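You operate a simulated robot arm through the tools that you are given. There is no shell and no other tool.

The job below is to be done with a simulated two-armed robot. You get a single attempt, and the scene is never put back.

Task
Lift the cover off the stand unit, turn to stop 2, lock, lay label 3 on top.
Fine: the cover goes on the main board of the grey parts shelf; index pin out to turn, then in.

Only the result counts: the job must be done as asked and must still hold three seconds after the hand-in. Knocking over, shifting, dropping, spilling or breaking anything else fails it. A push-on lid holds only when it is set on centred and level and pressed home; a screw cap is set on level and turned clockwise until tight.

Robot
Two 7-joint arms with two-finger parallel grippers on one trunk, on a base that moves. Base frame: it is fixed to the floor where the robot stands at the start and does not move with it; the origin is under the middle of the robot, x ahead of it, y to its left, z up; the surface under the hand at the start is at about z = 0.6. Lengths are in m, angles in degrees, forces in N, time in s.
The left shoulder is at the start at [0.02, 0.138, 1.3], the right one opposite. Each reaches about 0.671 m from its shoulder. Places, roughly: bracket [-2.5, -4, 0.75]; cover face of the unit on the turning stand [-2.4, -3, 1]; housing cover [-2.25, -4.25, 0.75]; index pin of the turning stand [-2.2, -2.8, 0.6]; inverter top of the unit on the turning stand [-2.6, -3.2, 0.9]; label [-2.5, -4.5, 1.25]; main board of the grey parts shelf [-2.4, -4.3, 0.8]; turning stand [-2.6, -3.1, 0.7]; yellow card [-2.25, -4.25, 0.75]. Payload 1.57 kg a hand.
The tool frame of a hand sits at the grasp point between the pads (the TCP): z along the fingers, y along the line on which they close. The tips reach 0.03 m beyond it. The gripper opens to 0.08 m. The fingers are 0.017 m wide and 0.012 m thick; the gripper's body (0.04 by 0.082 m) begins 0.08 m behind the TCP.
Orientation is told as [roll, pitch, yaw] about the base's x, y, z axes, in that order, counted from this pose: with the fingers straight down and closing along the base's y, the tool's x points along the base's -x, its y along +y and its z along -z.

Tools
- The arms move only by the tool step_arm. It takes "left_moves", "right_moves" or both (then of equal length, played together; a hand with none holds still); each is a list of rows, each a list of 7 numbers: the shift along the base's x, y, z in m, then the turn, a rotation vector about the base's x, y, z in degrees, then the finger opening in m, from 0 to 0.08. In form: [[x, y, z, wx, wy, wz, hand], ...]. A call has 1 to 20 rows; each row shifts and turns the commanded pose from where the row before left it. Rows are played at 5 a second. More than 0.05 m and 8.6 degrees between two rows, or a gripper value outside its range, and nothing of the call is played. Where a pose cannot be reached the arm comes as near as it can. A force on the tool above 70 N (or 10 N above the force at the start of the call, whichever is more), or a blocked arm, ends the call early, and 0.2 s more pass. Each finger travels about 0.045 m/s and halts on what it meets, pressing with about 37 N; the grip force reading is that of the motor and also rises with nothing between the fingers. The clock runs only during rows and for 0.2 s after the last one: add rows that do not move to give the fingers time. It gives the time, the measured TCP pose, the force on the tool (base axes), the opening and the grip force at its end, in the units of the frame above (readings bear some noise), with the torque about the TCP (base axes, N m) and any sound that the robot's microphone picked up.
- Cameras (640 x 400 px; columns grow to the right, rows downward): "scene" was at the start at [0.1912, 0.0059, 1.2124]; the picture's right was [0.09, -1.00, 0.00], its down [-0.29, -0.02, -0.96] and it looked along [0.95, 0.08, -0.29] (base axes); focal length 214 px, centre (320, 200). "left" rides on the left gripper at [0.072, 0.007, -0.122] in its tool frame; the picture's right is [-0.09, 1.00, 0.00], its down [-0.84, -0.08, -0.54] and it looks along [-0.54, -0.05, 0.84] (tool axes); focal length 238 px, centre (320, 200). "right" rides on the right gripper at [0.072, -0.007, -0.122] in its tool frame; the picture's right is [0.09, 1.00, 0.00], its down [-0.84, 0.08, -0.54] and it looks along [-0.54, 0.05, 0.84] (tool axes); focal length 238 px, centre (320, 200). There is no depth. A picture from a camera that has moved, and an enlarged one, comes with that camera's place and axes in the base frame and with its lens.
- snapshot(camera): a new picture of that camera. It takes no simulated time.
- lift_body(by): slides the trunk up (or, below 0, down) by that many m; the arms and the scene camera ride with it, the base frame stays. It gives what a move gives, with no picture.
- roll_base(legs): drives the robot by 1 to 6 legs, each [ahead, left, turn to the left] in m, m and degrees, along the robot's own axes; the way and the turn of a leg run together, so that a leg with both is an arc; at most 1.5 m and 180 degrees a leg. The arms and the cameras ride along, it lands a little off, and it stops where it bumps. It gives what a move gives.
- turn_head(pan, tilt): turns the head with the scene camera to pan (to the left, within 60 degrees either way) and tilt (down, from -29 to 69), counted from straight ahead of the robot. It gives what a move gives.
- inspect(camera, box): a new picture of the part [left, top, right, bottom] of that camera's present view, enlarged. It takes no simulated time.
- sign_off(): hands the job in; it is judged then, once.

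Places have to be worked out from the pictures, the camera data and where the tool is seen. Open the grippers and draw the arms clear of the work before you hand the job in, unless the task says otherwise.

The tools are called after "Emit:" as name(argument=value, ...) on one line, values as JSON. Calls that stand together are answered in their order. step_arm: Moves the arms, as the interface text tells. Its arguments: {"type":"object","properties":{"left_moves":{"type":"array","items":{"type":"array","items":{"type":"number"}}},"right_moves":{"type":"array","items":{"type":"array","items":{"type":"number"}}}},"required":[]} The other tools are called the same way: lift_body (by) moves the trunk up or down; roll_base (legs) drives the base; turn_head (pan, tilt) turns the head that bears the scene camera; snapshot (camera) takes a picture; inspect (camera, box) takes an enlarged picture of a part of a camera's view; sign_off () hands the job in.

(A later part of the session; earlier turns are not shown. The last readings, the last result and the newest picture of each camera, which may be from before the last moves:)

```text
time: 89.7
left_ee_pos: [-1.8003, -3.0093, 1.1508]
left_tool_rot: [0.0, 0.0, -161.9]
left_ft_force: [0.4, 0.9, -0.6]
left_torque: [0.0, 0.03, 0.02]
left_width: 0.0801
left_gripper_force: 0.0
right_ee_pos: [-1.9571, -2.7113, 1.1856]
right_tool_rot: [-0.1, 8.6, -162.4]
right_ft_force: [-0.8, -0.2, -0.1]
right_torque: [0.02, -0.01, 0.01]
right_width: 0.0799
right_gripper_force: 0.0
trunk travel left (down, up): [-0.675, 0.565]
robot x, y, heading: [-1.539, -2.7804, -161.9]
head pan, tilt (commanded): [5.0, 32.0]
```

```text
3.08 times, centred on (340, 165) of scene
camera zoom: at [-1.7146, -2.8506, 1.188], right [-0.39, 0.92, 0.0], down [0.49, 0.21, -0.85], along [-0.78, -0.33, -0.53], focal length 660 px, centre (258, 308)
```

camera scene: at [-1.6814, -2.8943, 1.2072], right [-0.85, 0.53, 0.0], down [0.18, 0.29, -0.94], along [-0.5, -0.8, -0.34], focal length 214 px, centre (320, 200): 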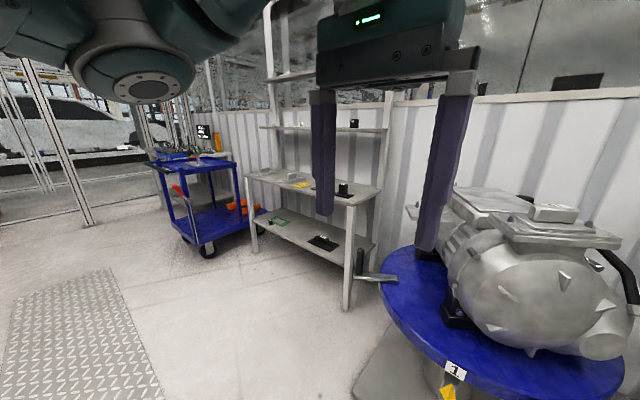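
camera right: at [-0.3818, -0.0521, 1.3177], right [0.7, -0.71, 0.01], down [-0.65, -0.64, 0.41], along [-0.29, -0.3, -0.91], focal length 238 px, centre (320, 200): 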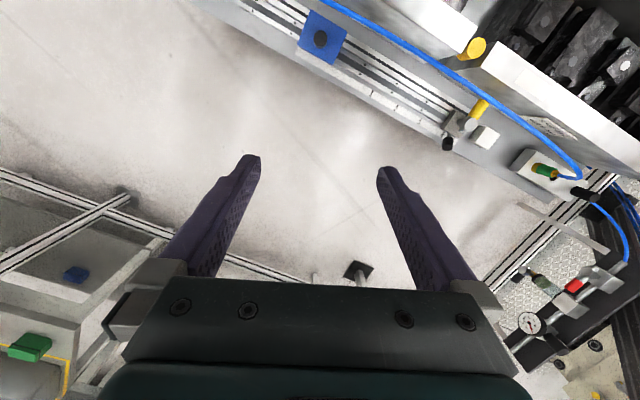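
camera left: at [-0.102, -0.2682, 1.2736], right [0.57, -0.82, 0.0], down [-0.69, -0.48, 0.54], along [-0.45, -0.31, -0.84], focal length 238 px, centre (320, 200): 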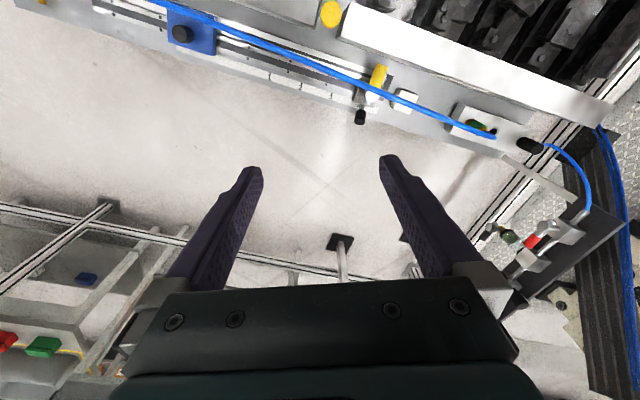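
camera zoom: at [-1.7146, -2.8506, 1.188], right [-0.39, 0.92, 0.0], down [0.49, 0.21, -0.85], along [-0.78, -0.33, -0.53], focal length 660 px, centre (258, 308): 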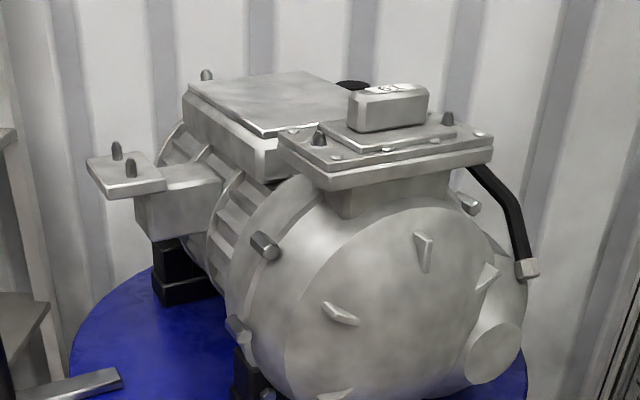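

Stops are spaced 60° (next number plate and rim hole are visible 60° clockwise of the current ones). The cover is the grey plate with a block handle held by two dowels. Before working, I slide left along the wall to survey the shelf.

Emit:
roll_base(legs=[[0, 1.25, 0]])

Emit:
turn_head(pan=0, tilt=15)

Emit:
snapshot(camera="scene")

Emit:
inspect(camera="scene", box=[180, 60, 460, 320])

```text
time: 96.0
left_ee_pos: [-1.414, -4.2088, 1.1511]
left_tool_rot: [0.0, 0.0, -162.3]
left_ft_force: [-0.2, 0.0, 0.1]
left_torque: [0.02, 0.0, 0.01]
left_width: 0.0804
left_gripper_force: 0.1
right_ee_pos: [-1.5692, -3.9094, 1.1856]
right_tool_rot: [-0.1, 8.6, -162.7]
right_ft_force: [-0.2, -0.2, 0.0]
right_torque: [0.01, -0.01, 0.01]
right_width: 0.0799
right_gripper_force: 0.0
trunk travel left (down, up): [-0.675, 0.565]
robot x, y, heading: [-1.1456, -3.9823, -162.5]
head pan, tilt (commanded): [5.0, 32.0]
```

```text
time: 96.8
left_ee_pos: [-1.4131, -4.209, 1.1494]
left_tool_rot: [0.0, 0.1, -162.3]
left_ft_force: [0.5, 0.3, -0.2]
left_torque: [0.04, 0.0, -0.03]
left_width: 0.0801
left_gripper_force: 0.0
right_ee_pos: [-1.5697, -3.9091, 1.1845]
right_tool_rot: [-0.1, 8.7, -162.9]
right_ft_force: [-0.4, 0.1, -0.4]
right_torque: [-0.04, 0.0, 0.01]
right_width: 0.0801
right_gripper_force: 0.1
trunk travel left (down, up): [-0.675, 0.565]
robot x, y, heading: [-1.1493, -3.9854, -162.3]
head pan, tilt (commanded): [0.0, 15.0]
```

```text
taken
camera scene: at [-1.3331, -4.0441, 1.2152], right [-0.3, 0.95, 0.0], down [0.25, 0.08, -0.97], along [-0.92, -0.29, -0.26], focal length 214 px, centre (320, 200)
```

scene: 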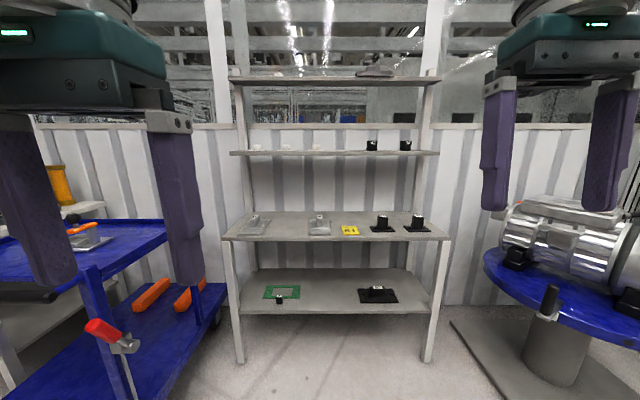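

```text
1.54 times, centred on (320, 190) of scene
camera zoom: at [-1.3331, -4.0441, 1.2152], right [-0.3, 0.95, 0.0], down [0.25, 0.08, -0.97], along [-0.92, -0.29, -0.26], focal length 330 px, centre (320, 215)
```

zoom: 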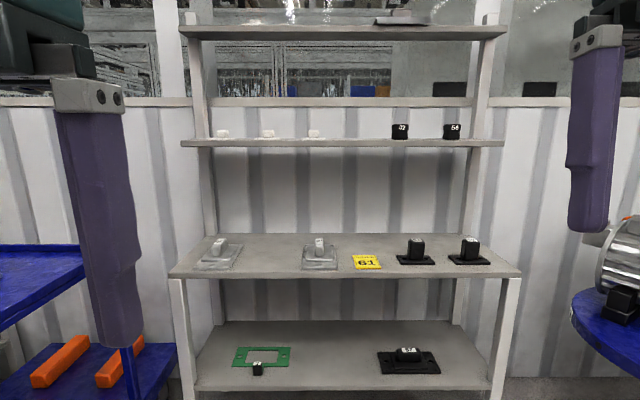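

I enlarge the shelf's main and upper boards to read the pieces and find free space.

Emit:
inspect(camera="scene", box=[220, 195, 330, 255])

Emit:
inspect(camera="scene", box=[330, 195, 450, 255])

Emit:
inspect(camera="scene", box=[230, 130, 340, 165])

Emit:
inspect(camera="scene", box=[340, 60, 450, 165])

```text
5.82 times, centred on (275, 225) of scene
camera zoom: at [-1.3331, -4.0441, 1.2152], right [-0.3, 0.95, 0.0], down [0.25, 0.08, -0.97], along [-0.92, -0.29, -0.26], focal length 1248 px, centre (582, 54)
```

zoom: 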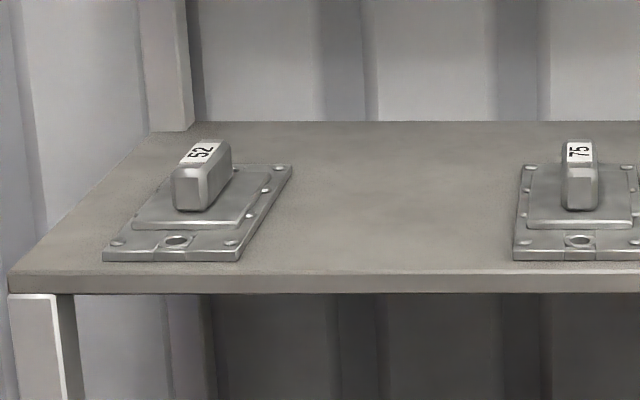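

```text
5.33 times, centred on (390, 225) of scene
camera zoom: at [-1.3331, -4.0441, 1.2152], right [-0.3, 0.95, 0.0], down [0.25, 0.08, -0.97], along [-0.92, -0.29, -0.26], focal length 1144 px, centre (-53, 67)
```

zoom: 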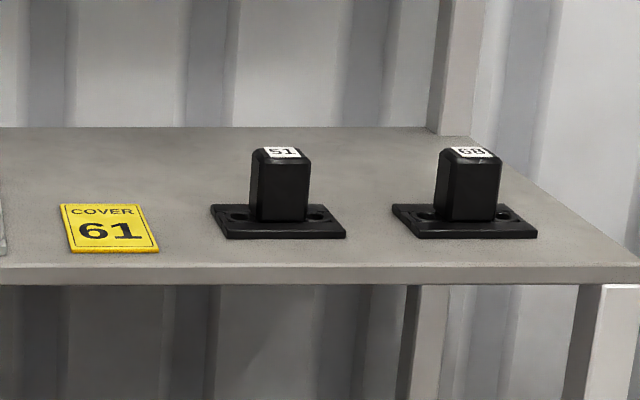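

```text
5.82 times, centred on (285, 148) of scene
camera zoom: at [-1.3331, -4.0441, 1.2152], right [-0.3, 0.95, 0.0], down [0.25, 0.08, -0.97], along [-0.92, -0.29, -0.26], focal length 1248 px, centre (524, 506)
```

zoom: 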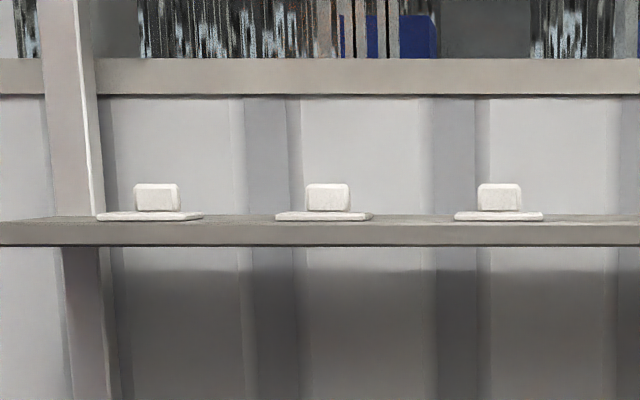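

```text
3.81 times, centred on (395, 112) of scene
camera zoom: at [-1.3331, -4.0441, 1.2152], right [-0.3, 0.95, 0.0], down [0.25, 0.08, -0.97], along [-0.92, -0.29, -0.26], focal length 817 px, centre (34, 533)
```

zoom: 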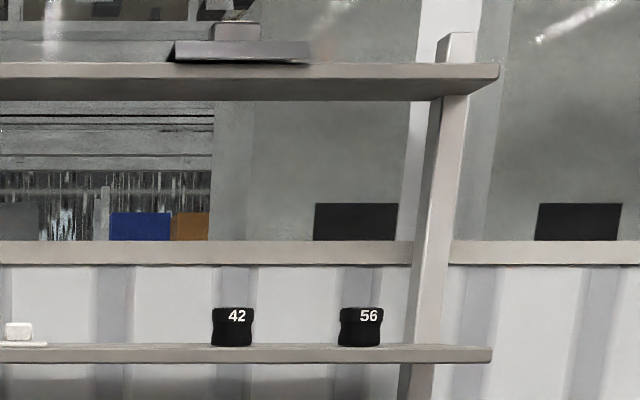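

The main board carries covers 52 and 75, a yellow card, and brackets 51 and 68; the upper board holds three white labels (numbers facing up) and two black caps. I raise the trunk to read the labels from above.

Emit:
lift_body(by=0.4)

Emit:
turn_head(pan=0, tilt=30)

Emit:
snapshot(camera="scene")

Emit:
inspect(camera="scene", box=[240, 130, 340, 190])

Emit:
inspect(camera="scene", box=[220, 190, 340, 270])

Emit:
inspect(camera="scene", box=[320, 190, 440, 270])

```text
time: 100.7
left_ee_pos: [-1.4125, -4.2093, 1.5509]
left_tool_rot: [0.0, 0.0, -162.4]
left_ft_force: [0.5, -1.2, 0.2]
left_torque: [0.0, 0.02, 0.0]
left_width: 0.0798
left_gripper_force: 0.0
right_ee_pos: [-1.5687, -3.9099, 1.5852]
right_tool_rot: [-0.1, 8.5, -162.8]
right_ft_force: [0.2, -0.1, 0.1]
right_torque: [-0.02, -0.01, -0.01]
right_width: 0.08
right_gripper_force: 0.0
trunk travel left (down, up): [-1.075, 0.165]
robot x, y, heading: [-1.1442, -3.9798, -162.6]
head pan, tilt (commanded): [0.0, 15.0]
```

```text
time: 101.4
left_ee_pos: [-1.4139, -4.2087, 1.5507]
left_tool_rot: [0.0, 0.0, -162.4]
left_ft_force: [-0.1, 0.3, -0.5]
left_torque: [0.04, 0.0, -0.02]
left_width: 0.0801
left_gripper_force: 0.1
right_ee_pos: [-1.5687, -3.9105, 1.5851]
right_tool_rot: [-0.1, 8.7, -162.8]
right_ft_force: [0.0, -0.6, 0.5]
right_torque: [0.0, 0.0, -0.02]
right_width: 0.08
right_gripper_force: 0.0
trunk travel left (down, up): [-1.075, 0.165]
robot x, y, heading: [-1.1454, -3.984, -162.2]
head pan, tilt (commanded): [0.0, 30.0]
```

```text
taken
camera scene: at [-1.3303, -4.0432, 1.5912], right [-0.3, 0.95, 0.0], down [0.48, 0.15, -0.87], along [-0.83, -0.26, -0.5], focal length 214 px, centre (320, 200)
```

scene: 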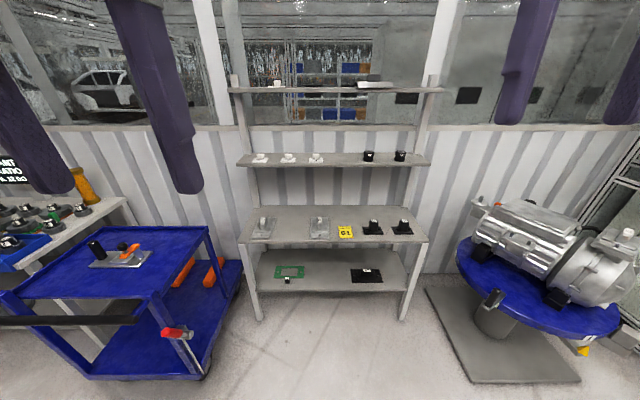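

```text
6.40 times, centred on (290, 160) of scene
camera zoom: at [-1.3303, -4.0432, 1.5912], right [-0.3, 0.95, 0.0], down [0.48, 0.15, -0.87], along [-0.83, -0.26, -0.5], focal length 1373 px, centre (512, 456)
```

zoom: 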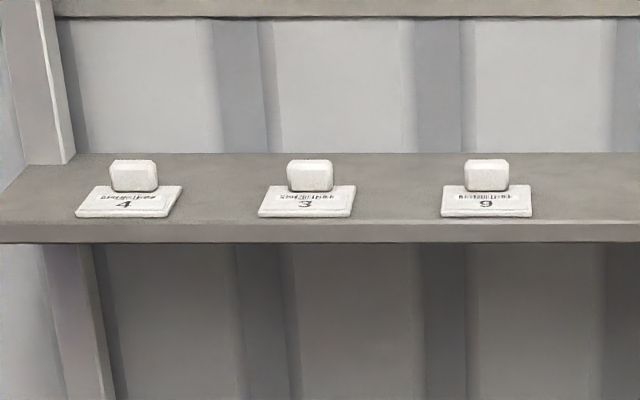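

```text
5.00 times, centred on (280, 230) of scene
camera zoom: at [-1.3303, -4.0432, 1.5912], right [-0.3, 0.95, 0.0], down [0.48, 0.15, -0.87], along [-0.83, -0.26, -0.5], focal length 1072 px, centre (520, 50)
```

zoom: 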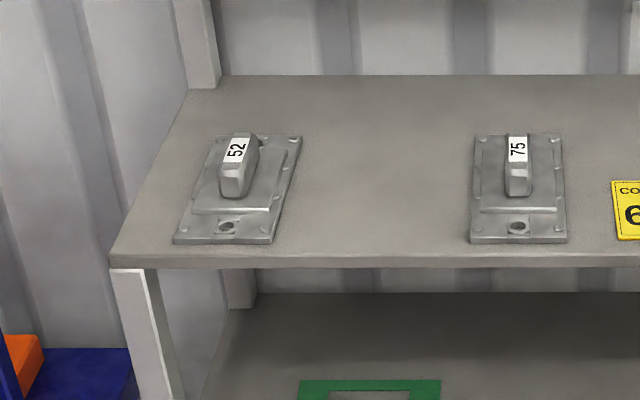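

```text
5.00 times, centred on (380, 230) of scene
camera zoom: at [-1.3303, -4.0432, 1.5912], right [-0.3, 0.95, 0.0], down [0.48, 0.15, -0.87], along [-0.83, -0.26, -0.5], focal length 1072 px, centre (20, 50)
```

zoom: 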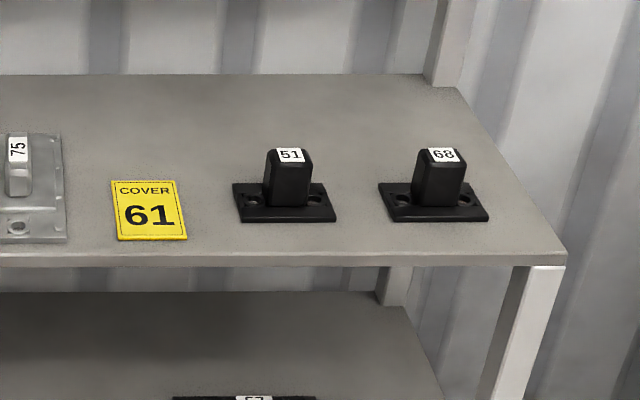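

Label 3 is the middle white one (≈u −3.68; upper board top z≈1.17), main board top z≈0.79 with a ~0.2 m gap between covers 52 and 75. From here I can also check the rim plates on the disc's left side.

Emit:
inspect(camera="scene", box=[440, 180, 640, 380])

Emit:
inspect(camera="scene", box=[450, 280, 560, 350])

```text
2.00 times, centred on (540, 280) of scene
camera zoom: at [-1.3303, -4.0432, 1.5912], right [-0.3, 0.95, 0.0], down [0.48, 0.15, -0.87], along [-0.83, -0.26, -0.5], focal length 429 px, centre (-120, 40)
```

zoom: 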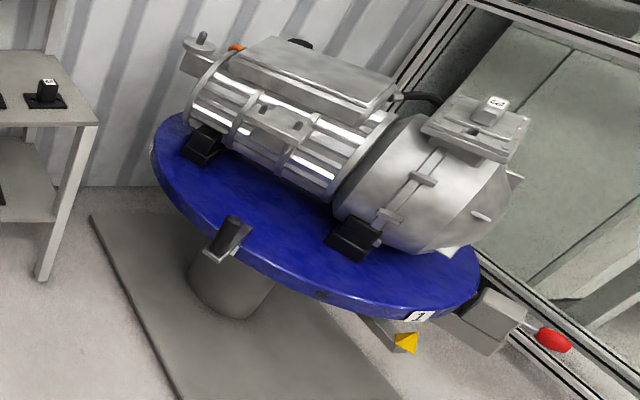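

```text
5.71 times, centred on (505, 315) of scene
camera zoom: at [-1.3303, -4.0432, 1.5912], right [-0.3, 0.95, 0.0], down [0.48, 0.15, -0.87], along [-0.83, -0.26, -0.5], focal length 1226 px, centre (-737, -457)
```

zoom: 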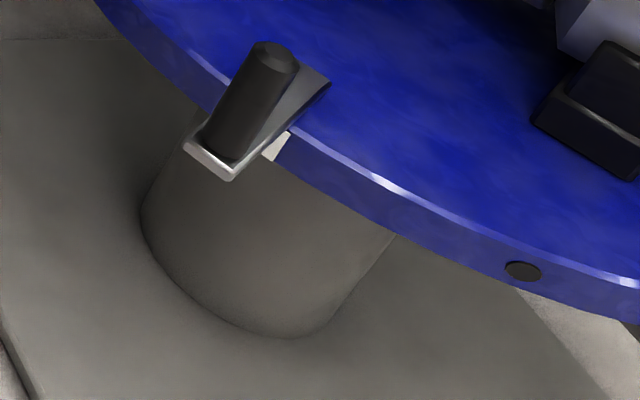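

The unit's cover sits on the gearbox flange (block marked with a number); the inverter's flat lid is behind it. Before going close I test the right arm's reach in free space here: level the hand, yaw it -57° and stretch forward at about 0.3 m below the shoulder.

Emit:
step_arm(right_moves=[[-0.02, 0, -0.04, -1.3, 4.1, 0, 0.08], [-0.02, 0, -0.04, -1.3, 4.1, 0, 0.08], [-0.03, -0.01, -0.03, 0, 0, -8.2, 0.08], [-0.03, -0.01, -0.03, 0, 0, -8.2, 0.08], [-0.03, -0.01, -0.03, 0, 0, -8.2, 0.08], [-0.03, -0.01, 0, 0, 0, -8.2, 0.08], [-0.03, -0.01, 0, 0, 0, -8.2, 0.08], [0, 0, 0, 0, 0, -8.2, 0.08], [0, 0, 0, 0, 0, -8.2, 0.08], [0, 0, 0, 0, 0, 0, 0.08]])

```text
time: 103.6
left_ee_pos: [-1.4136, -4.2088, 1.5508]
left_tool_rot: [0.1, 0.0, -162.3]
left_ft_force: [0.6, 0.3, 0.5]
left_torque: [-0.02, 0.02, -0.01]
left_width: 0.0799
left_gripper_force: 0.0
right_ee_pos: [-1.6693, -3.9153, 1.4257]
right_tool_rot: [0.0, 0.1, 139.8]
right_ft_force: [-0.2, -0.1, -0.1]
right_torque: [0.02, -0.01, -0.03]
right_width: 0.0801
right_gripper_force: 0.0
right hand out of reach, approached as far as the arm can: row 5, 6, 7
trunk travel left (down, up): [-1.075, 0.165]
robot x, y, heading: [-1.1452, -3.9819, -162.2]
head pan, tilt (commanded): [0.0, 30.0]
```

With a vertical hand the right arm reaches about 0.48 m ahead (hand ≈0.2 m, arm ≈0.47 m). I slide back right to face the stand (offset slightly left of its centre) and move forward to ~0.75 m from its centre.

Emit:
roll_base(legs=[[0, -1.1, 0], [0.3, 0, 0]])

Emit:
turn_head(pan=0, tilt=50)

Emit:
snapshot(camera="scene")

Emit:
snapshot(camera="right")

Emit:
snapshot(camera="left")

```text
time: 111.0
left_ee_pos: [-2.0386, -3.2407, 1.5504]
left_tool_rot: [0.0, -0.1, -161.8]
left_ft_force: [-0.4, 0.5, 0.3]
left_torque: [0.02, -0.03, 0.0]
left_width: 0.0799
left_gripper_force: 0.2
right_ee_pos: [-2.2977, -2.9494, 1.4251]
right_tool_rot: [-0.1, 0.0, 140.4]
right_ft_force: [0.3, -0.1, -0.3]
right_torque: [0.01, 0.0, 0.01]
right_width: 0.0801
right_gripper_force: 0.0
trunk travel left (down, up): [-1.075, 0.165]
robot x, y, heading: [-1.7777, -3.0142, -161.6]
head pan, tilt (commanded): [0.0, 30.0]
```

```text
time: 111.8
left_ee_pos: [-2.0386, -3.2411, 1.5515]
left_tool_rot: [0.0, 0.0, -161.8]
left_ft_force: [1.0, 0.2, -0.7]
left_torque: [-0.01, -0.02, -0.02]
left_width: 0.08
left_gripper_force: 0.1
right_ee_pos: [-2.2971, -2.9494, 1.4255]
right_tool_rot: [-0.1, 0.0, 140.3]
right_ft_force: [-0.1, 0.4, -0.6]
right_torque: [0.02, -0.02, -0.01]
right_width: 0.0801
right_gripper_force: 0.2
trunk travel left (down, up): [-1.075, 0.165]
robot x, y, heading: [-1.7746, -3.0127, -161.7]
head pan, tilt (commanded): [0.0, 50.0]
```

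```text
taken
camera scene: at [-1.9446, -3.0705, 1.5616], right [-0.31, 0.95, 0.0], down [0.73, 0.24, -0.64], along [-0.61, -0.2, -0.77], focal length 214 px, centre (320, 200)
```

scene: 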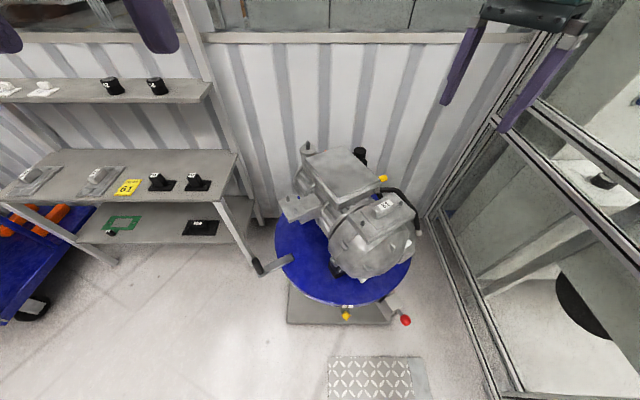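

```text
taken
camera right: at [-2.2383, -2.9914, 1.5486], right [-0.57, -0.82, 0.0], down [-0.69, 0.47, 0.54], along [-0.45, 0.31, -0.84], focal length 238 px, centre (320, 200)
```

right: 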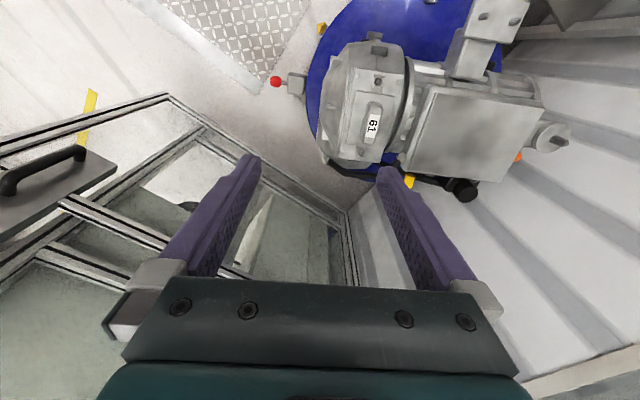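

```text
taken
camera left: at [-1.9687, -3.2249, 1.6734], right [0.22, -0.97, 0.0], down [-0.82, -0.19, 0.54], along [-0.53, -0.12, -0.84], focal length 238 px, centre (320, 200)
```

left: 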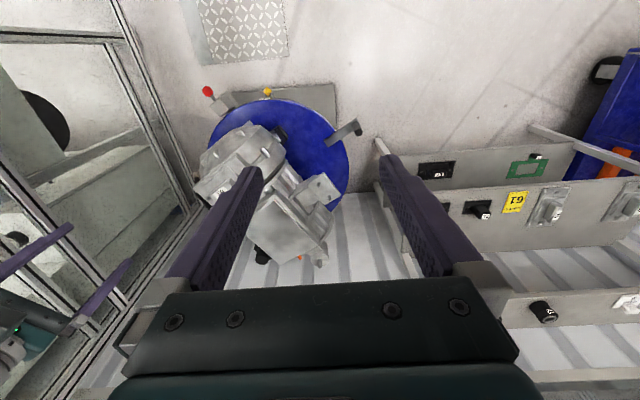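

The cover's number is 61. I enlarge the scene and wrist views to locate the cover block, dowels and rim plates precisely.

Emit:
inspect(camera="scene", box=[260, 130, 440, 340])

Emit:
inspect(camera="right", box=[260, 0, 560, 210])

Emit:
inspect(camera="left", box=[180, 70, 400, 280])

```text
1.90 times, centred on (350, 235) of scene
camera zoom: at [-1.9446, -3.0705, 1.5616], right [-0.31, 0.95, 0.0], down [0.73, 0.24, -0.64], along [-0.61, -0.2, -0.77], focal length 408 px, centre (263, 133)
```

zoom: 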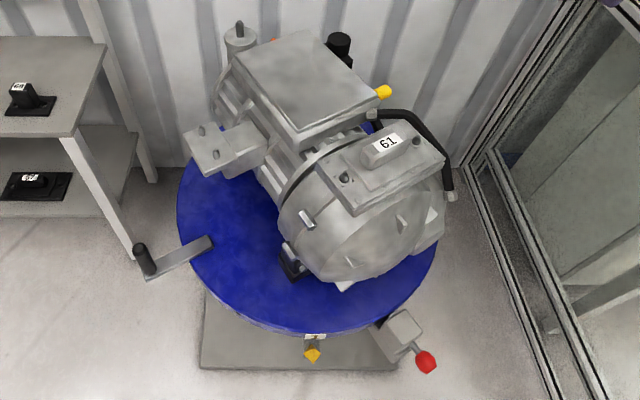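

```text
1.90 times, centred on (410, 105) of right
camera zoom: at [-2.2383, -2.9914, 1.5486], right [-0.57, -0.82, 0.0], down [-0.69, 0.47, 0.54], along [-0.45, 0.31, -0.84], focal length 454 px, centre (149, 381)
```

zoom: 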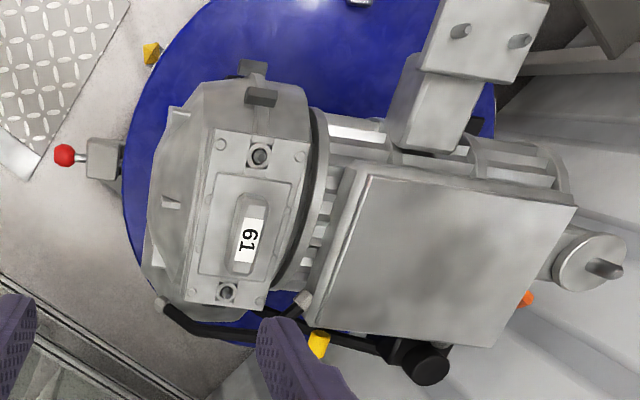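

```text
1.90 times, centred on (290, 175) of left
camera zoom: at [-1.9687, -3.2249, 1.6734], right [0.22, -0.97, 0.0], down [-0.82, -0.19, 0.54], along [-0.53, -0.12, -0.84], focal length 454 px, centre (377, 248)
```

zoom: 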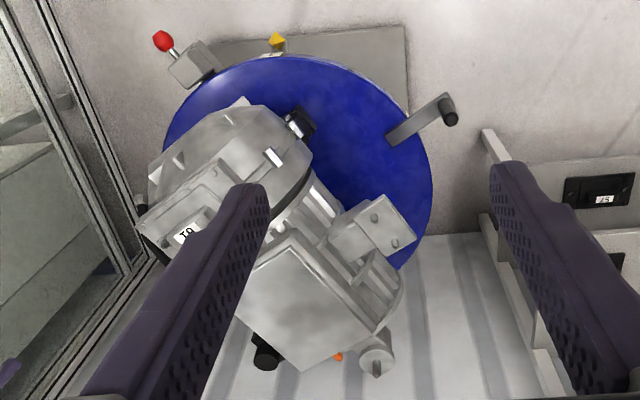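

The block on the cover is about 35 mm wide and ~95 mm long near (-2.432,-3.004), top z≈1.005, long axis ~140°. I zoom in further to refine its axis.

Emit:
inspect(camera="right", box=[330, 50, 440, 180])

Emit:
inspect(camera="scene", box=[330, 180, 430, 250])

```text
3.08 times, centred on (385, 115) of right
camera zoom: at [-2.2383, -2.9914, 1.5486], right [-0.57, -0.82, 0.0], down [-0.69, 0.47, 0.54], along [-0.45, 0.31, -0.84], focal length 733 px, centre (120, 462)
```

zoom: 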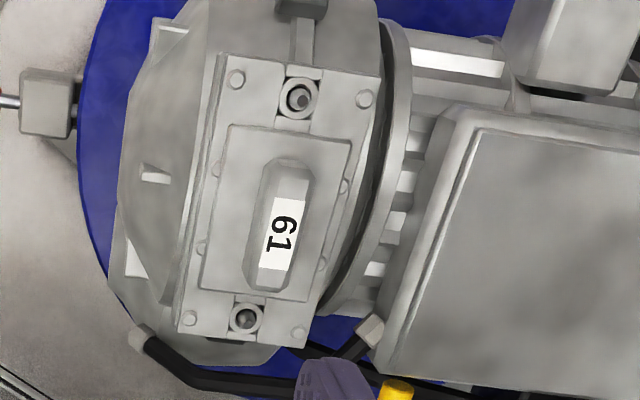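

```text
5.71 times, centred on (380, 215) of scene
camera zoom: at [-1.9446, -3.0705, 1.5616], right [-0.31, 0.95, 0.0], down [0.73, 0.24, -0.64], along [-0.61, -0.2, -0.77], focal length 1226 px, centre (-23, 114)
```

zoom: 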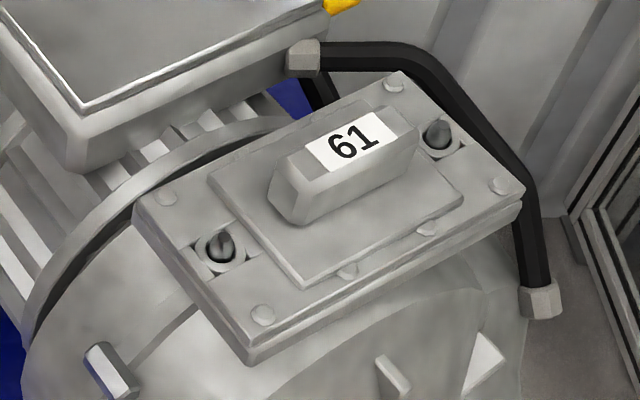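

The block's axis matches the plate (~140°). I lower the trunk 0.25 m and edge forward 0.09 m so the right arm can reach the cover with a modest tilt.

Emit:
lift_body(by=-0.22)

Emit:
roll_base(legs=[[0.09, 0, -0.3]])

```text
time: 114.2
left_ee_pos: [-2.0394, -3.241, 1.3311]
left_tool_rot: [0.0, 0.0, -161.7]
left_ft_force: [0.9, -0.6, -0.5]
left_torque: [-0.01, -0.02, -0.01]
left_width: 0.0803
left_gripper_force: 0.1
right_ee_pos: [-2.2971, -2.9503, 1.2052]
right_tool_rot: [-0.1, 0.0, 140.3]
right_ft_force: [0.1, 0.2, 0.4]
right_torque: [0.0, 0.0, -0.01]
right_width: 0.0802
right_gripper_force: 0.0
trunk travel left (down, up): [-0.855, 0.385]
robot x, y, heading: [-1.7735, -3.0143, -161.7]
head pan, tilt (commanded): [0.0, 50.0]
```

```text
time: 115.2
left_ee_pos: [-2.1251, -3.2666, 1.3304]
left_tool_rot: [-0.1, 0.0, -162.1]
left_ft_force: [-0.9, -0.5, -0.4]
left_torque: [0.03, -0.01, 0.01]
left_width: 0.0799
left_gripper_force: 0.1
right_ee_pos: [-2.3815, -2.9739, 1.204]
right_tool_rot: [-0.1, 0.0, 140.0]
right_ft_force: [-0.6, -0.9, 0.4]
right_torque: [-0.01, 0.0, -0.01]
right_width: 0.0799
right_gripper_force: 0.0
trunk travel left (down, up): [-0.855, 0.385]
robot x, y, heading: [-1.8583, -3.0416, -162.1]
head pan, tilt (commanded): [0.0, 50.0]
```

No bump. I take new pictures from the closer position.

Emit:
snapshot(camera="right")

Emit:
turn_head(pan=-10, tilt=45)

Emit:
snapshot(camera="scene")

```text
taken
camera right: at [-2.3225, -3.0164, 1.3284], right [-0.57, -0.82, 0.0], down [-0.69, 0.48, 0.54], along [-0.44, 0.31, -0.84], focal length 238 px, centre (320, 200)
```

right: 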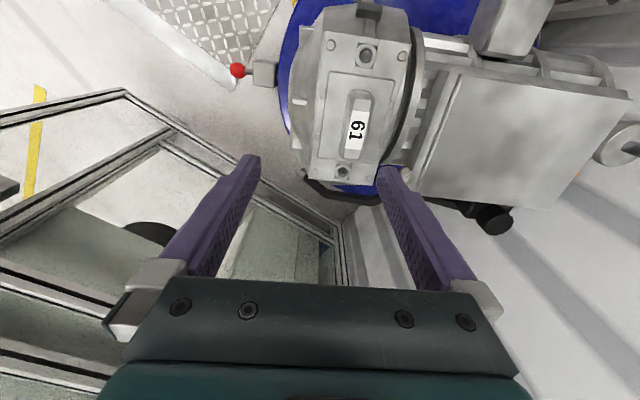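

```text
time: 116.0
left_ee_pos: [-2.1243, -3.2665, 1.3311]
left_tool_rot: [0.0, -0.1, -162.0]
left_ft_force: [0.0, 0.2, -0.5]
left_torque: [-0.04, -0.03, 0.0]
left_width: 0.0802
left_gripper_force: 0.2
right_ee_pos: [-2.3813, -2.9741, 1.2049]
right_tool_rot: [-0.2, 0.0, 140.0]
right_ft_force: [0.8, -1.1, 0.5]
right_torque: [0.01, -0.04, -0.01]
right_width: 0.08
right_gripper_force: 0.1
trunk travel left (down, up): [-0.855, 0.385]
robot x, y, heading: [-1.857, -3.0397, -162.0]
head pan, tilt (commanded): [-10.0, 45.0]
```

```text
taken
camera scene: at [-2.0365, -3.0846, 1.3485], right [-0.14, 0.99, 0.0], down [0.7, 0.1, -0.71], along [-0.7, -0.1, -0.71], focal length 214 px, centre (320, 200)
```

scene: 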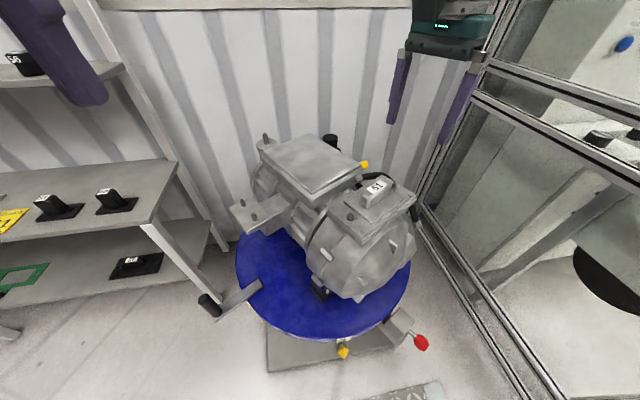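

Triangulation puts the block's top centre at about (-2.429,-3.004,1.008). I raise both hands a bit and tilt the right hand 30° along the block's axis so that I can then lower the trunk.

Emit:
step_arm(right_moves=[[0.007, 0.002, 0.0375, 4.82, 5.745, 0, 0.08], [0.007, 0.002, 0.0375, 4.82, 5.745, 0, 0.08], [0.007, 0.002, 0.0375, 4.82, 5.745, 0, 0.08], [0.007, 0.002, 0.0375, 4.82, 5.745, 0, 0.08], [0, 0, 0, 0, 0, 0, 0.08]], left_moves=[[0.012, 0.004, 0.0375, 0, 0, 0, 0.08], [0.012, 0.004, 0.0375, 0, 0, 0, 0.08], [0.012, 0.004, 0.0375, 0, 0, 0, 0.08], [0.012, 0.004, 0.0375, 0, 0, 0, 0.08], [0, 0, 0, 0, 0, 0, 0.08]])

Emit:
lift_body(by=-0.22)

Emit:
snapshot(camera="right")

```text
time: 116.7
left_ee_pos: [-2.077, -3.2528, 1.3542]
left_tool_rot: [1.3, 13.4, -162.2]
left_ft_force: [0.1, 0.0, 0.2]
left_torque: [0.03, -0.01, 0.01]
left_width: 0.0801
left_gripper_force: 0.2
right_ee_pos: [-2.4117, -2.9796, 1.2771]
right_tool_rot: [-1.7, -16.4, 139.3]
right_ft_force: [-0.5, 1.1, 0.0]
right_torque: [-0.02, -0.04, 0.01]
right_width: 0.0801
right_gripper_force: 0.2
right hand out of reach, approached as far as the arm can: row 1, 2, 3
trunk travel left (down, up): [-0.855, 0.385]
robot x, y, heading: [-1.862, -3.0369, -162.0]
head pan, tilt (commanded): [-10.0, 45.0]
stopped in row 3 (left hand): the arm was blocked; the commanded pose is now the measured one
```

```text
time: 119.0
left_ee_pos: [-2.0763, -3.2527, 1.1342]
left_tool_rot: [1.3, 13.3, -162.1]
left_ft_force: [0.1, -0.4, -0.2]
left_torque: [0.02, 0.0, 0.01]
left_width: 0.0799
left_gripper_force: 0.0
right_ee_pos: [-2.4116, -2.9791, 1.0587]
right_tool_rot: [-1.4, -16.4, 139.3]
right_ft_force: [0.0, -0.7, 0.2]
right_torque: [0.03, 0.0, -0.02]
right_width: 0.0798
right_gripper_force: 0.0
trunk travel left (down, up): [-0.635, 0.605]
robot x, y, heading: [-1.8603, -3.0382, -162.3]
head pan, tilt (commanded): [-10.0, 45.0]
```

```text
taken
camera right: at [-2.3308, -3.0445, 1.156], right [-0.59, -0.81, -0.05], down [-0.55, 0.35, 0.75], along [-0.59, 0.47, -0.65], focal length 238 px, centre (320, 200)
```

right: 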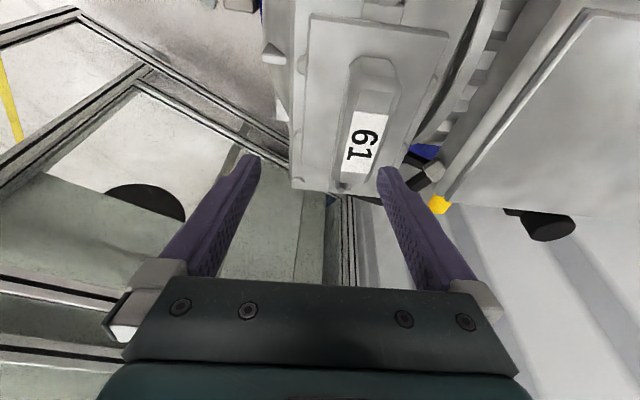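

The left arm got blocked by its own limits but nothing was touched; the right hand is ~5 cm over the cover plate. I complete the tilt to 30°, raise 3 cm and draw back 4 cm, then drive forward 4 cm for reach margin.

Emit:
step_arm(right_moves=[[0.019, 0.0062, 0.015, 3.93, 5.6, 0.55, 0.08], [0.019, 0.0062, 0.015, 3.93, 5.6, 0.55, 0.08], [0, 0, 0, 0, 0, 0, 0.08]])

```text
time: 120.0
left_ee_pos: [-2.0749, -3.2534, 1.1341]
left_tool_rot: [1.3, 13.4, -162.2]
left_ft_force: [1.2, 0.5, -0.1]
left_torque: [-0.03, 0.0, -0.01]
left_width: 0.08
left_gripper_force: 0.1
right_ee_pos: [-2.4128, -2.999, 1.0816]
right_tool_rot: [-4.6, -27.7, 141.6]
right_ft_force: [0.9, -0.2, -0.8]
right_torque: [0.0, 0.0, -0.01]
right_width: 0.0801
right_gripper_force: 0.1
right hand out of reach, approached as far as the arm can: row 1, 2
trunk travel left (down, up): [-0.635, 0.605]
robot x, y, heading: [-1.8573, -3.0426, -161.8]
head pan, tilt (commanded): [-10.0, 45.0]
stopped in row 3 (right hand): the arm was blocked; the commanded pose is now the measured one
```

The tilted pose runs into the right arm's joint limits. I return the hand to vertical, drawn back 7 cm and 4 cm higher, and will bring the base closer instead.

Emit:
step_arm(right_moves=[[0.0166, 0.0055, 0.01, -5.1, -4.8, 0.13, 0.08], [0.0166, 0.0055, 0.01, -5.1, -4.8, 0.13, 0.08], [0.0166, 0.0055, 0.01, -5.1, -4.8, 0.13, 0.08], [0.0166, 0.0055, 0.01, -5.1, -4.8, 0.13, 0.08], [0, 0, 0, 0, 0, 0, 0.08]])

```text
time: 120.9
left_ee_pos: [-2.0754, -3.2524, 1.1348]
left_tool_rot: [1.4, 13.4, -162.1]
left_ft_force: [-0.9, -0.4, 0.2]
left_torque: [0.04, -0.02, 0.02]
left_width: 0.0801
left_gripper_force: 0.0
right_ee_pos: [-2.3549, -2.9885, 1.0503]
right_tool_rot: [-8.4, -0.3, 142.1]
right_ft_force: [0.5, -0.6, 0.2]
right_torque: [0.01, -0.01, 0.02]
right_width: 0.08
right_gripper_force: 0.0
right hand out of reach, approached as far as the arm can: row 1, 2, 3, 4
trunk travel left (down, up): [-0.635, 0.605]
robot x, y, heading: [-1.8586, -3.0391, -162.3]
head pan, tilt (commanded): [-10.0, 45.0]
stopped in row 4 (right hand): the arm was blocked; the commanded pose is now the measured one
```

The arm is close to a joint limit. I check with a plain upward move and a small roll fix.

Emit:
step_arm(right_moves=[[0.0, 0.0, 0.02, 0, 0, 0, 0.08], [0.01, 0.003, 0.02, 0, 0, 0, 0.08], [0.01, 0.003, 0.01, 0, 0, 0, 0.08], [0, 0, 0, 0, 0, 0, 0.08]])

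Emit:
turn_head(pan=-30, tilt=10)

Emit:
snapshot(camera="scene")

```text
time: 122.1
left_ee_pos: [-2.0747, -3.2527, 1.1349]
left_tool_rot: [1.3, 13.4, -162.1]
left_ft_force: [-0.1, -0.6, 0.4]
left_torque: [0.05, 0.0, -0.01]
left_width: 0.08
left_gripper_force: 0.0
right_ee_pos: [-2.3308, -2.9829, 1.0551]
right_tool_rot: [-14.2, 3.6, 142.3]
right_ft_force: [0.3, -0.5, -0.4]
right_torque: [0.01, 0.04, -0.03]
right_width: 0.0799
right_gripper_force: 0.0
right hand out of reach, approached as far as the arm can: row 2, 3
trunk travel left (down, up): [-0.635, 0.605]
robot x, y, heading: [-1.8614, -3.0379, -162.2]
head pan, tilt (commanded): [-10.0, 45.0]
stopped in row 4 (right hand): the arm was blocked; the commanded pose is now the measured one
```

```text
time: 123.1
left_ee_pos: [-2.0763, -3.2529, 1.1349]
left_tool_rot: [1.3, 13.3, -162.2]
left_ft_force: [-0.5, 0.1, 0.0]
left_torque: [-0.02, 0.02, 0.02]
left_width: 0.0801
left_gripper_force: 0.1
right_ee_pos: [-2.3314, -2.983, 1.0558]
right_tool_rot: [-14.2, 3.4, 142.2]
right_ft_force: [1.1, 0.4, -0.1]
right_torque: [0.0, 0.0, 0.02]
right_width: 0.08
right_gripper_force: 0.1
trunk travel left (down, up): [-0.635, 0.605]
robot x, y, heading: [-1.8601, -3.0405, -162.0]
head pan, tilt (commanded): [-30.0, 10.0]
```

```text
taken
camera scene: at [-2.0469, -3.054, 1.1834], right [0.21, 0.98, 0.0], down [0.17, -0.04, -0.98], along [-0.96, 0.21, -0.17], focal length 214 px, centre (320, 200)
```

scene: 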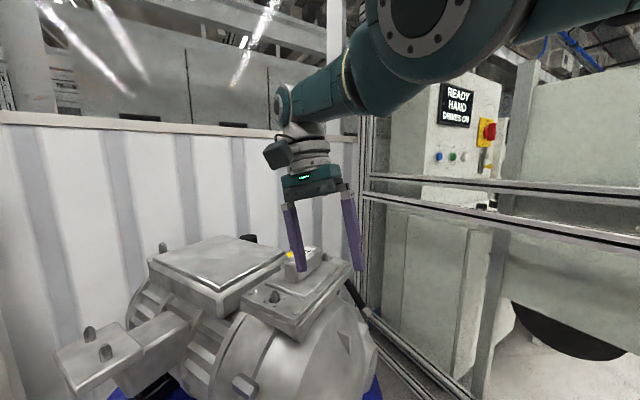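

The elbow is up and the hand is too high relative to the shoulder for this yaw. I raise the trunk 0.12 m and then re-level the hand lower relative to the shoulder, so the trunk can do the final descent.

Emit:
lift_body(by=0.12)

```text
time: 124.6
left_ee_pos: [-2.0749, -3.2525, 1.2545]
left_tool_rot: [1.3, 13.3, -162.2]
left_ft_force: [-0.5, 1.0, -0.8]
left_torque: [0.01, -0.01, 0.0]
left_width: 0.0798
left_gripper_force: 0.2
right_ee_pos: [-2.3308, -2.9821, 1.1744]
right_tool_rot: [-14.2, 3.5, 142.2]
right_ft_force: [0.7, -0.6, -0.7]
right_torque: [-0.03, 0.0, -0.02]
right_width: 0.08
right_gripper_force: 0.1
trunk travel left (down, up): [-0.755, 0.485]
robot x, y, heading: [-1.8611, -3.0424, -161.8]
head pan, tilt (commanded): [-30.0, 10.0]
```

I re-level the right hand to vertical at yaw 140° while lowering it 7 cm relative to the shoulder.

Emit:
step_arm(right_moves=[[0, 0, -0.025, 0, 0, 0, 0.08], [0, 0, -0.025, 0, 0, 0, 0.08], [0, 0, -0.01, -4.5, 5.7, -1.5, 0.08], [0, 0, -0.01, -4.5, 5.7, -1.5, 0.08], [0, 0, 0, 0, 0, 0, 0.08]])

```text
time: 125.8
left_ee_pos: [-2.0743, -3.2526, 1.2552]
left_tool_rot: [1.3, 13.4, -162.2]
left_ft_force: [0.1, 0.2, 0.7]
left_torque: [0.03, 0.02, 0.0]
left_width: 0.0801
left_gripper_force: 0.1
right_ee_pos: [-2.3737, -2.9959, 1.1002]
right_tool_rot: [0.2, 0.3, 139.6]
right_ft_force: [0.0, -0.3, -0.4]
right_torque: [0.0, -0.03, -0.01]
right_width: 0.0798
right_gripper_force: 0.1
right hand out of reach, approached as far as the arm can: row 3, 4
trunk travel left (down, up): [-0.755, 0.485]
robot x, y, heading: [-1.8582, -3.0429, -161.9]
head pan, tilt (commanded): [-30.0, 10.0]
```

The vertical pose settled at 0.475 m ahead; the block is 5.5 cm further ahead and 1 cm right, so I move the base by that amount with the hand still 6 cm above the block.

Emit:
roll_base(legs=[[0.055, -0.0095, 0]])

Emit:
snapshot(camera="right")

Emit:
turn_head(pan=-20, tilt=30)

Emit:
inspect(camera="scene", box=[220, 60, 480, 300])

```text
time: 126.8
left_ee_pos: [-2.1319, -3.2607, 1.2549]
left_tool_rot: [1.3, 13.4, -162.3]
left_ft_force: [0.6, 0.4, -0.1]
left_torque: [-0.02, -0.01, 0.02]
left_width: 0.0801
left_gripper_force: 0.1
right_ee_pos: [-2.4284, -3.0031, 1.1009]
right_tool_rot: [0.0, 0.3, 139.5]
right_ft_force: [1.0, -0.5, 0.8]
right_torque: [0.0, -0.01, 0.02]
right_width: 0.08
right_gripper_force: 0.1
trunk travel left (down, up): [-0.755, 0.485]
robot x, y, heading: [-1.9187, -3.049, -162.1]
head pan, tilt (commanded): [-30.0, 10.0]
```

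```text
taken
camera right: at [-2.37, -3.0454, 1.2237], right [-0.58, -0.82, 0.0], down [-0.69, 0.49, 0.54], along [-0.44, 0.31, -0.84], focal length 238 px, centre (320, 200)
```

right: 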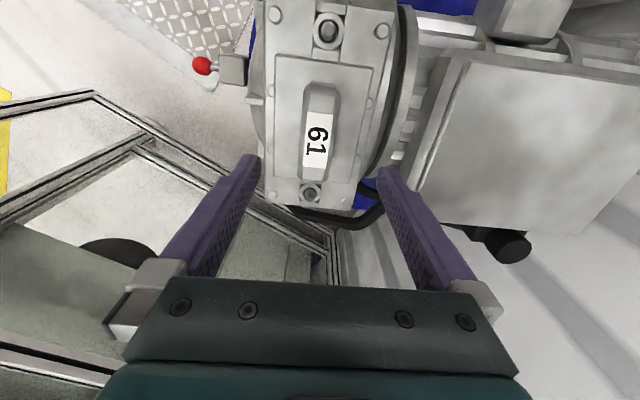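

```text
time: 127.6
left_ee_pos: [-2.1306, -3.26, 1.254]
left_tool_rot: [1.3, 13.3, -162.3]
left_ft_force: [0.9, -0.1, 0.1]
left_torque: [0.01, 0.01, 0.02]
left_width: 0.0801
left_gripper_force: 0.1
right_ee_pos: [-2.428, -3.0037, 1.0996]
right_tool_rot: [0.2, 0.3, 139.6]
right_ft_force: [-0.6, 0.6, 0.0]
right_torque: [-0.03, -0.04, 0.0]
right_width: 0.0797
right_gripper_force: 0.0
trunk travel left (down, up): [-0.755, 0.485]
robot x, y, heading: [-1.9162, -3.0504, -162.1]
head pan, tilt (commanded): [-20.0, 30.0]
```

```text
1.67 times, centred on (350, 180) of scene
camera zoom: at [-2.1017, -3.078, 1.2712], right [0.04, 1.0, 0.0], down [0.5, -0.02, -0.87], along [-0.87, 0.03, -0.5], focal length 358 px, centre (270, 233)
```

zoom: 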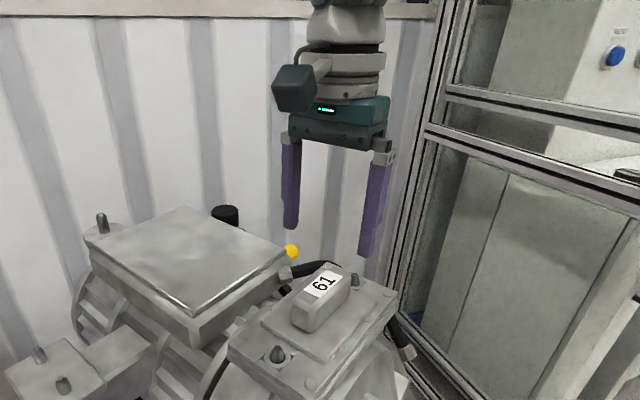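

The hand is centred over the block within a few mm and aligned. I lower the trunk 8 cm so the fingers straddle the block, then check.

Emit:
lift_body(by=-0.075)

Emit:
snapshot(camera="right")

Emit:
inspect(camera="scene", box=[260, 80, 460, 260])

```text
time: 128.7
left_ee_pos: [-2.1314, -3.2592, 1.1802]
left_tool_rot: [1.3, 13.3, -162.1]
left_ft_force: [-0.1, -0.1, 1.5]
left_torque: [0.03, 0.03, -0.04]
left_width: 0.0798
left_gripper_force: 0.1
right_ee_pos: [-2.4285, -3.0038, 1.0263]
right_tool_rot: [0.0, 0.3, 139.6]
right_ft_force: [-0.2, 0.5, -0.6]
right_torque: [-0.03, 0.02, 0.01]
right_width: 0.0799
right_gripper_force: 0.1
trunk travel left (down, up): [-0.68, 0.56]
robot x, y, heading: [-1.9118, -3.0512, -161.9]
head pan, tilt (commanded): [-20.0, 30.0]
```

```text
taken
camera right: at [-2.3701, -3.0454, 1.1487], right [-0.58, -0.82, 0.0], down [-0.69, 0.49, 0.54], along [-0.44, 0.31, -0.84], focal length 238 px, centre (320, 200)
```

right: 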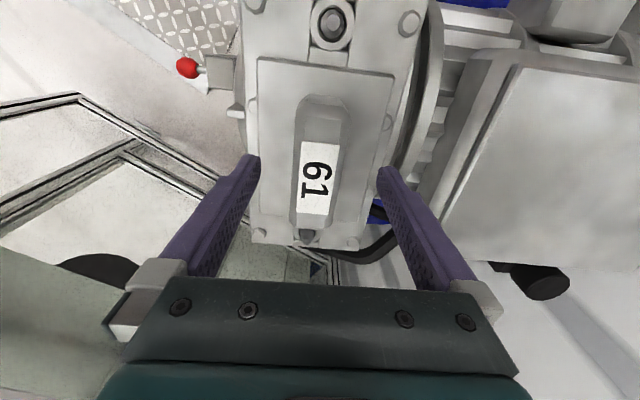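

```text
2.22 times, centred on (360, 170) of scene
camera zoom: at [-2.1018, -3.078, 1.1961], right [0.04, 1.0, 0.0], down [0.5, -0.02, -0.87], along [-0.87, 0.03, -0.5], focal length 477 px, centre (231, 267)
```

zoom: 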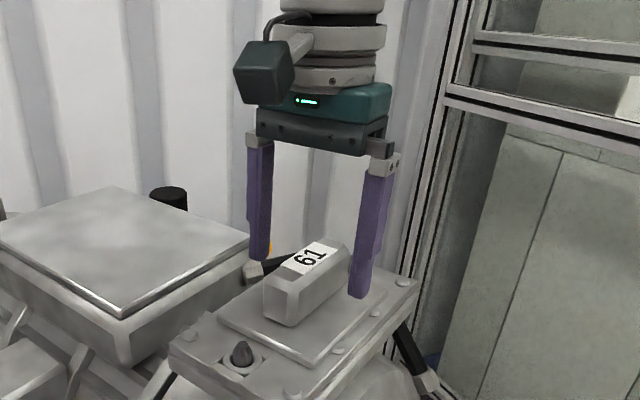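

The fingers straddle the block well. I lower another 1.8 cm and check the force for contact with the plate.

Emit:
lift_body(by=-0.018)

Emit:
inspect(camera="scene", box=[310, 140, 410, 230])

```text
time: 129.4
left_ee_pos: [-2.1319, -3.2599, 1.1614]
left_tool_rot: [1.3, 13.2, -162.2]
left_ft_force: [-0.4, 0.3, -0.1]
left_torque: [-0.02, 0.0, -0.01]
left_width: 0.0801
left_gripper_force: 0.1
right_ee_pos: [-2.4292, -3.0038, 1.0065]
right_tool_rot: [0.1, 0.3, 139.6]
right_ft_force: [-0.3, 0.2, -0.4]
right_torque: [0.02, 0.05, 0.02]
right_width: 0.08
right_gripper_force: 0.1
trunk travel left (down, up): [-0.662, 0.578]
robot x, y, heading: [-1.9157, -3.0496, -162.3]
head pan, tilt (commanded): [-20.0, 30.0]
```

```text
4.44 times, centred on (360, 185) of scene
camera zoom: at [-2.1018, -3.078, 1.1781], right [0.04, 1.0, 0.0], down [0.5, -0.02, -0.87], along [-0.87, 0.03, -0.5], focal length 953 px, centre (142, 267)
```

zoom: 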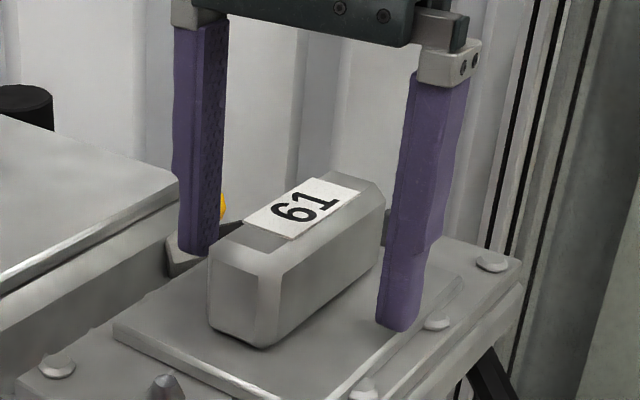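

The tips are just above the step plate around the block. I close the right gripper on the block.

Emit:
step_arm(right_moves=[[0, 0, 0, 0, 0, 0, 0.04], [0, 0, 0, 0, 0, 0, 0.02], [0, 0, 0, 0, 0, 0, 0.0], [0, 0, 0, 0, 0, 0, 0.0], [0, 0, 0, 0, 0, 0, 0.0], [0, 0, 0, 0, 0, 0, 0.0]])

Emit:
snapshot(camera="right")

```text
time: 130.8
left_ee_pos: [-2.1305, -3.2606, 1.1618]
left_tool_rot: [1.3, 13.4, -162.2]
left_ft_force: [-0.7, 0.5, -0.3]
left_torque: [-0.01, -0.03, -0.03]
left_width: 0.0799
left_gripper_force: 0.1
right_ee_pos: [-2.4276, -3.0019, 1.0073]
right_tool_rot: [-0.1, 0.3, 139.4]
right_ft_force: [4.4, 3.6, 3.3]
right_torque: [0.14, -0.05, -0.51]
right_width: 0.0324
right_gripper_force: 37.0
trunk travel left (down, up): [-0.662, 0.578]
robot x, y, heading: [-1.9172, -3.047, -161.9]
head pan, tilt (commanded): [-20.0, 30.0]
```

```text
taken
camera right: at [-2.3697, -3.0448, 1.1306], right [-0.58, -0.82, 0.0], down [-0.69, 0.49, 0.54], along [-0.44, 0.31, -0.84], focal length 238 px, centre (320, 200)
```

right: 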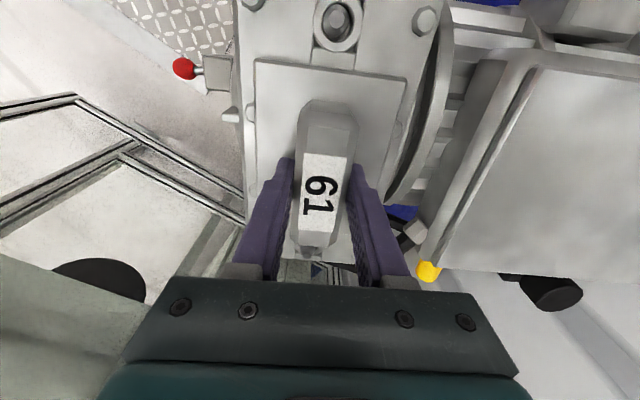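

The grip holds at 32 mm with 37 N, with a small side load (≈5.7 N toward +x+y) and −0.5 Nm about z. I relieve it with a 2.5 mm shift and a small yaw before lifting.

Emit:
step_arm(right_moves=[[0.002, 0.0016, 0, 0, 0, -1.5, 0.0], [0, 0, 0, 0, 0, 0, 0.0]])

```text
time: 131.4
left_ee_pos: [-2.1311, -3.2601, 1.1623]
left_tool_rot: [1.2, 13.5, -162.1]
left_ft_force: [0.6, -0.9, -1.2]
left_torque: [0.0, 0.01, -0.04]
left_width: 0.0802
left_gripper_force: 0.0
right_ee_pos: [-2.4282, -3.0019, 1.0073]
right_tool_rot: [0.1, 0.3, 138.1]
right_ft_force: [6.3, 1.1, 4.9]
right_torque: [0.45, 0.29, 0.3]
right_width: 0.0317
right_gripper_force: 37.0
trunk travel left (down, up): [-0.662, 0.578]
robot x, y, heading: [-1.9142, -3.0483, -161.9]
head pan, tilt (commanded): [-20.0, 30.0]
```

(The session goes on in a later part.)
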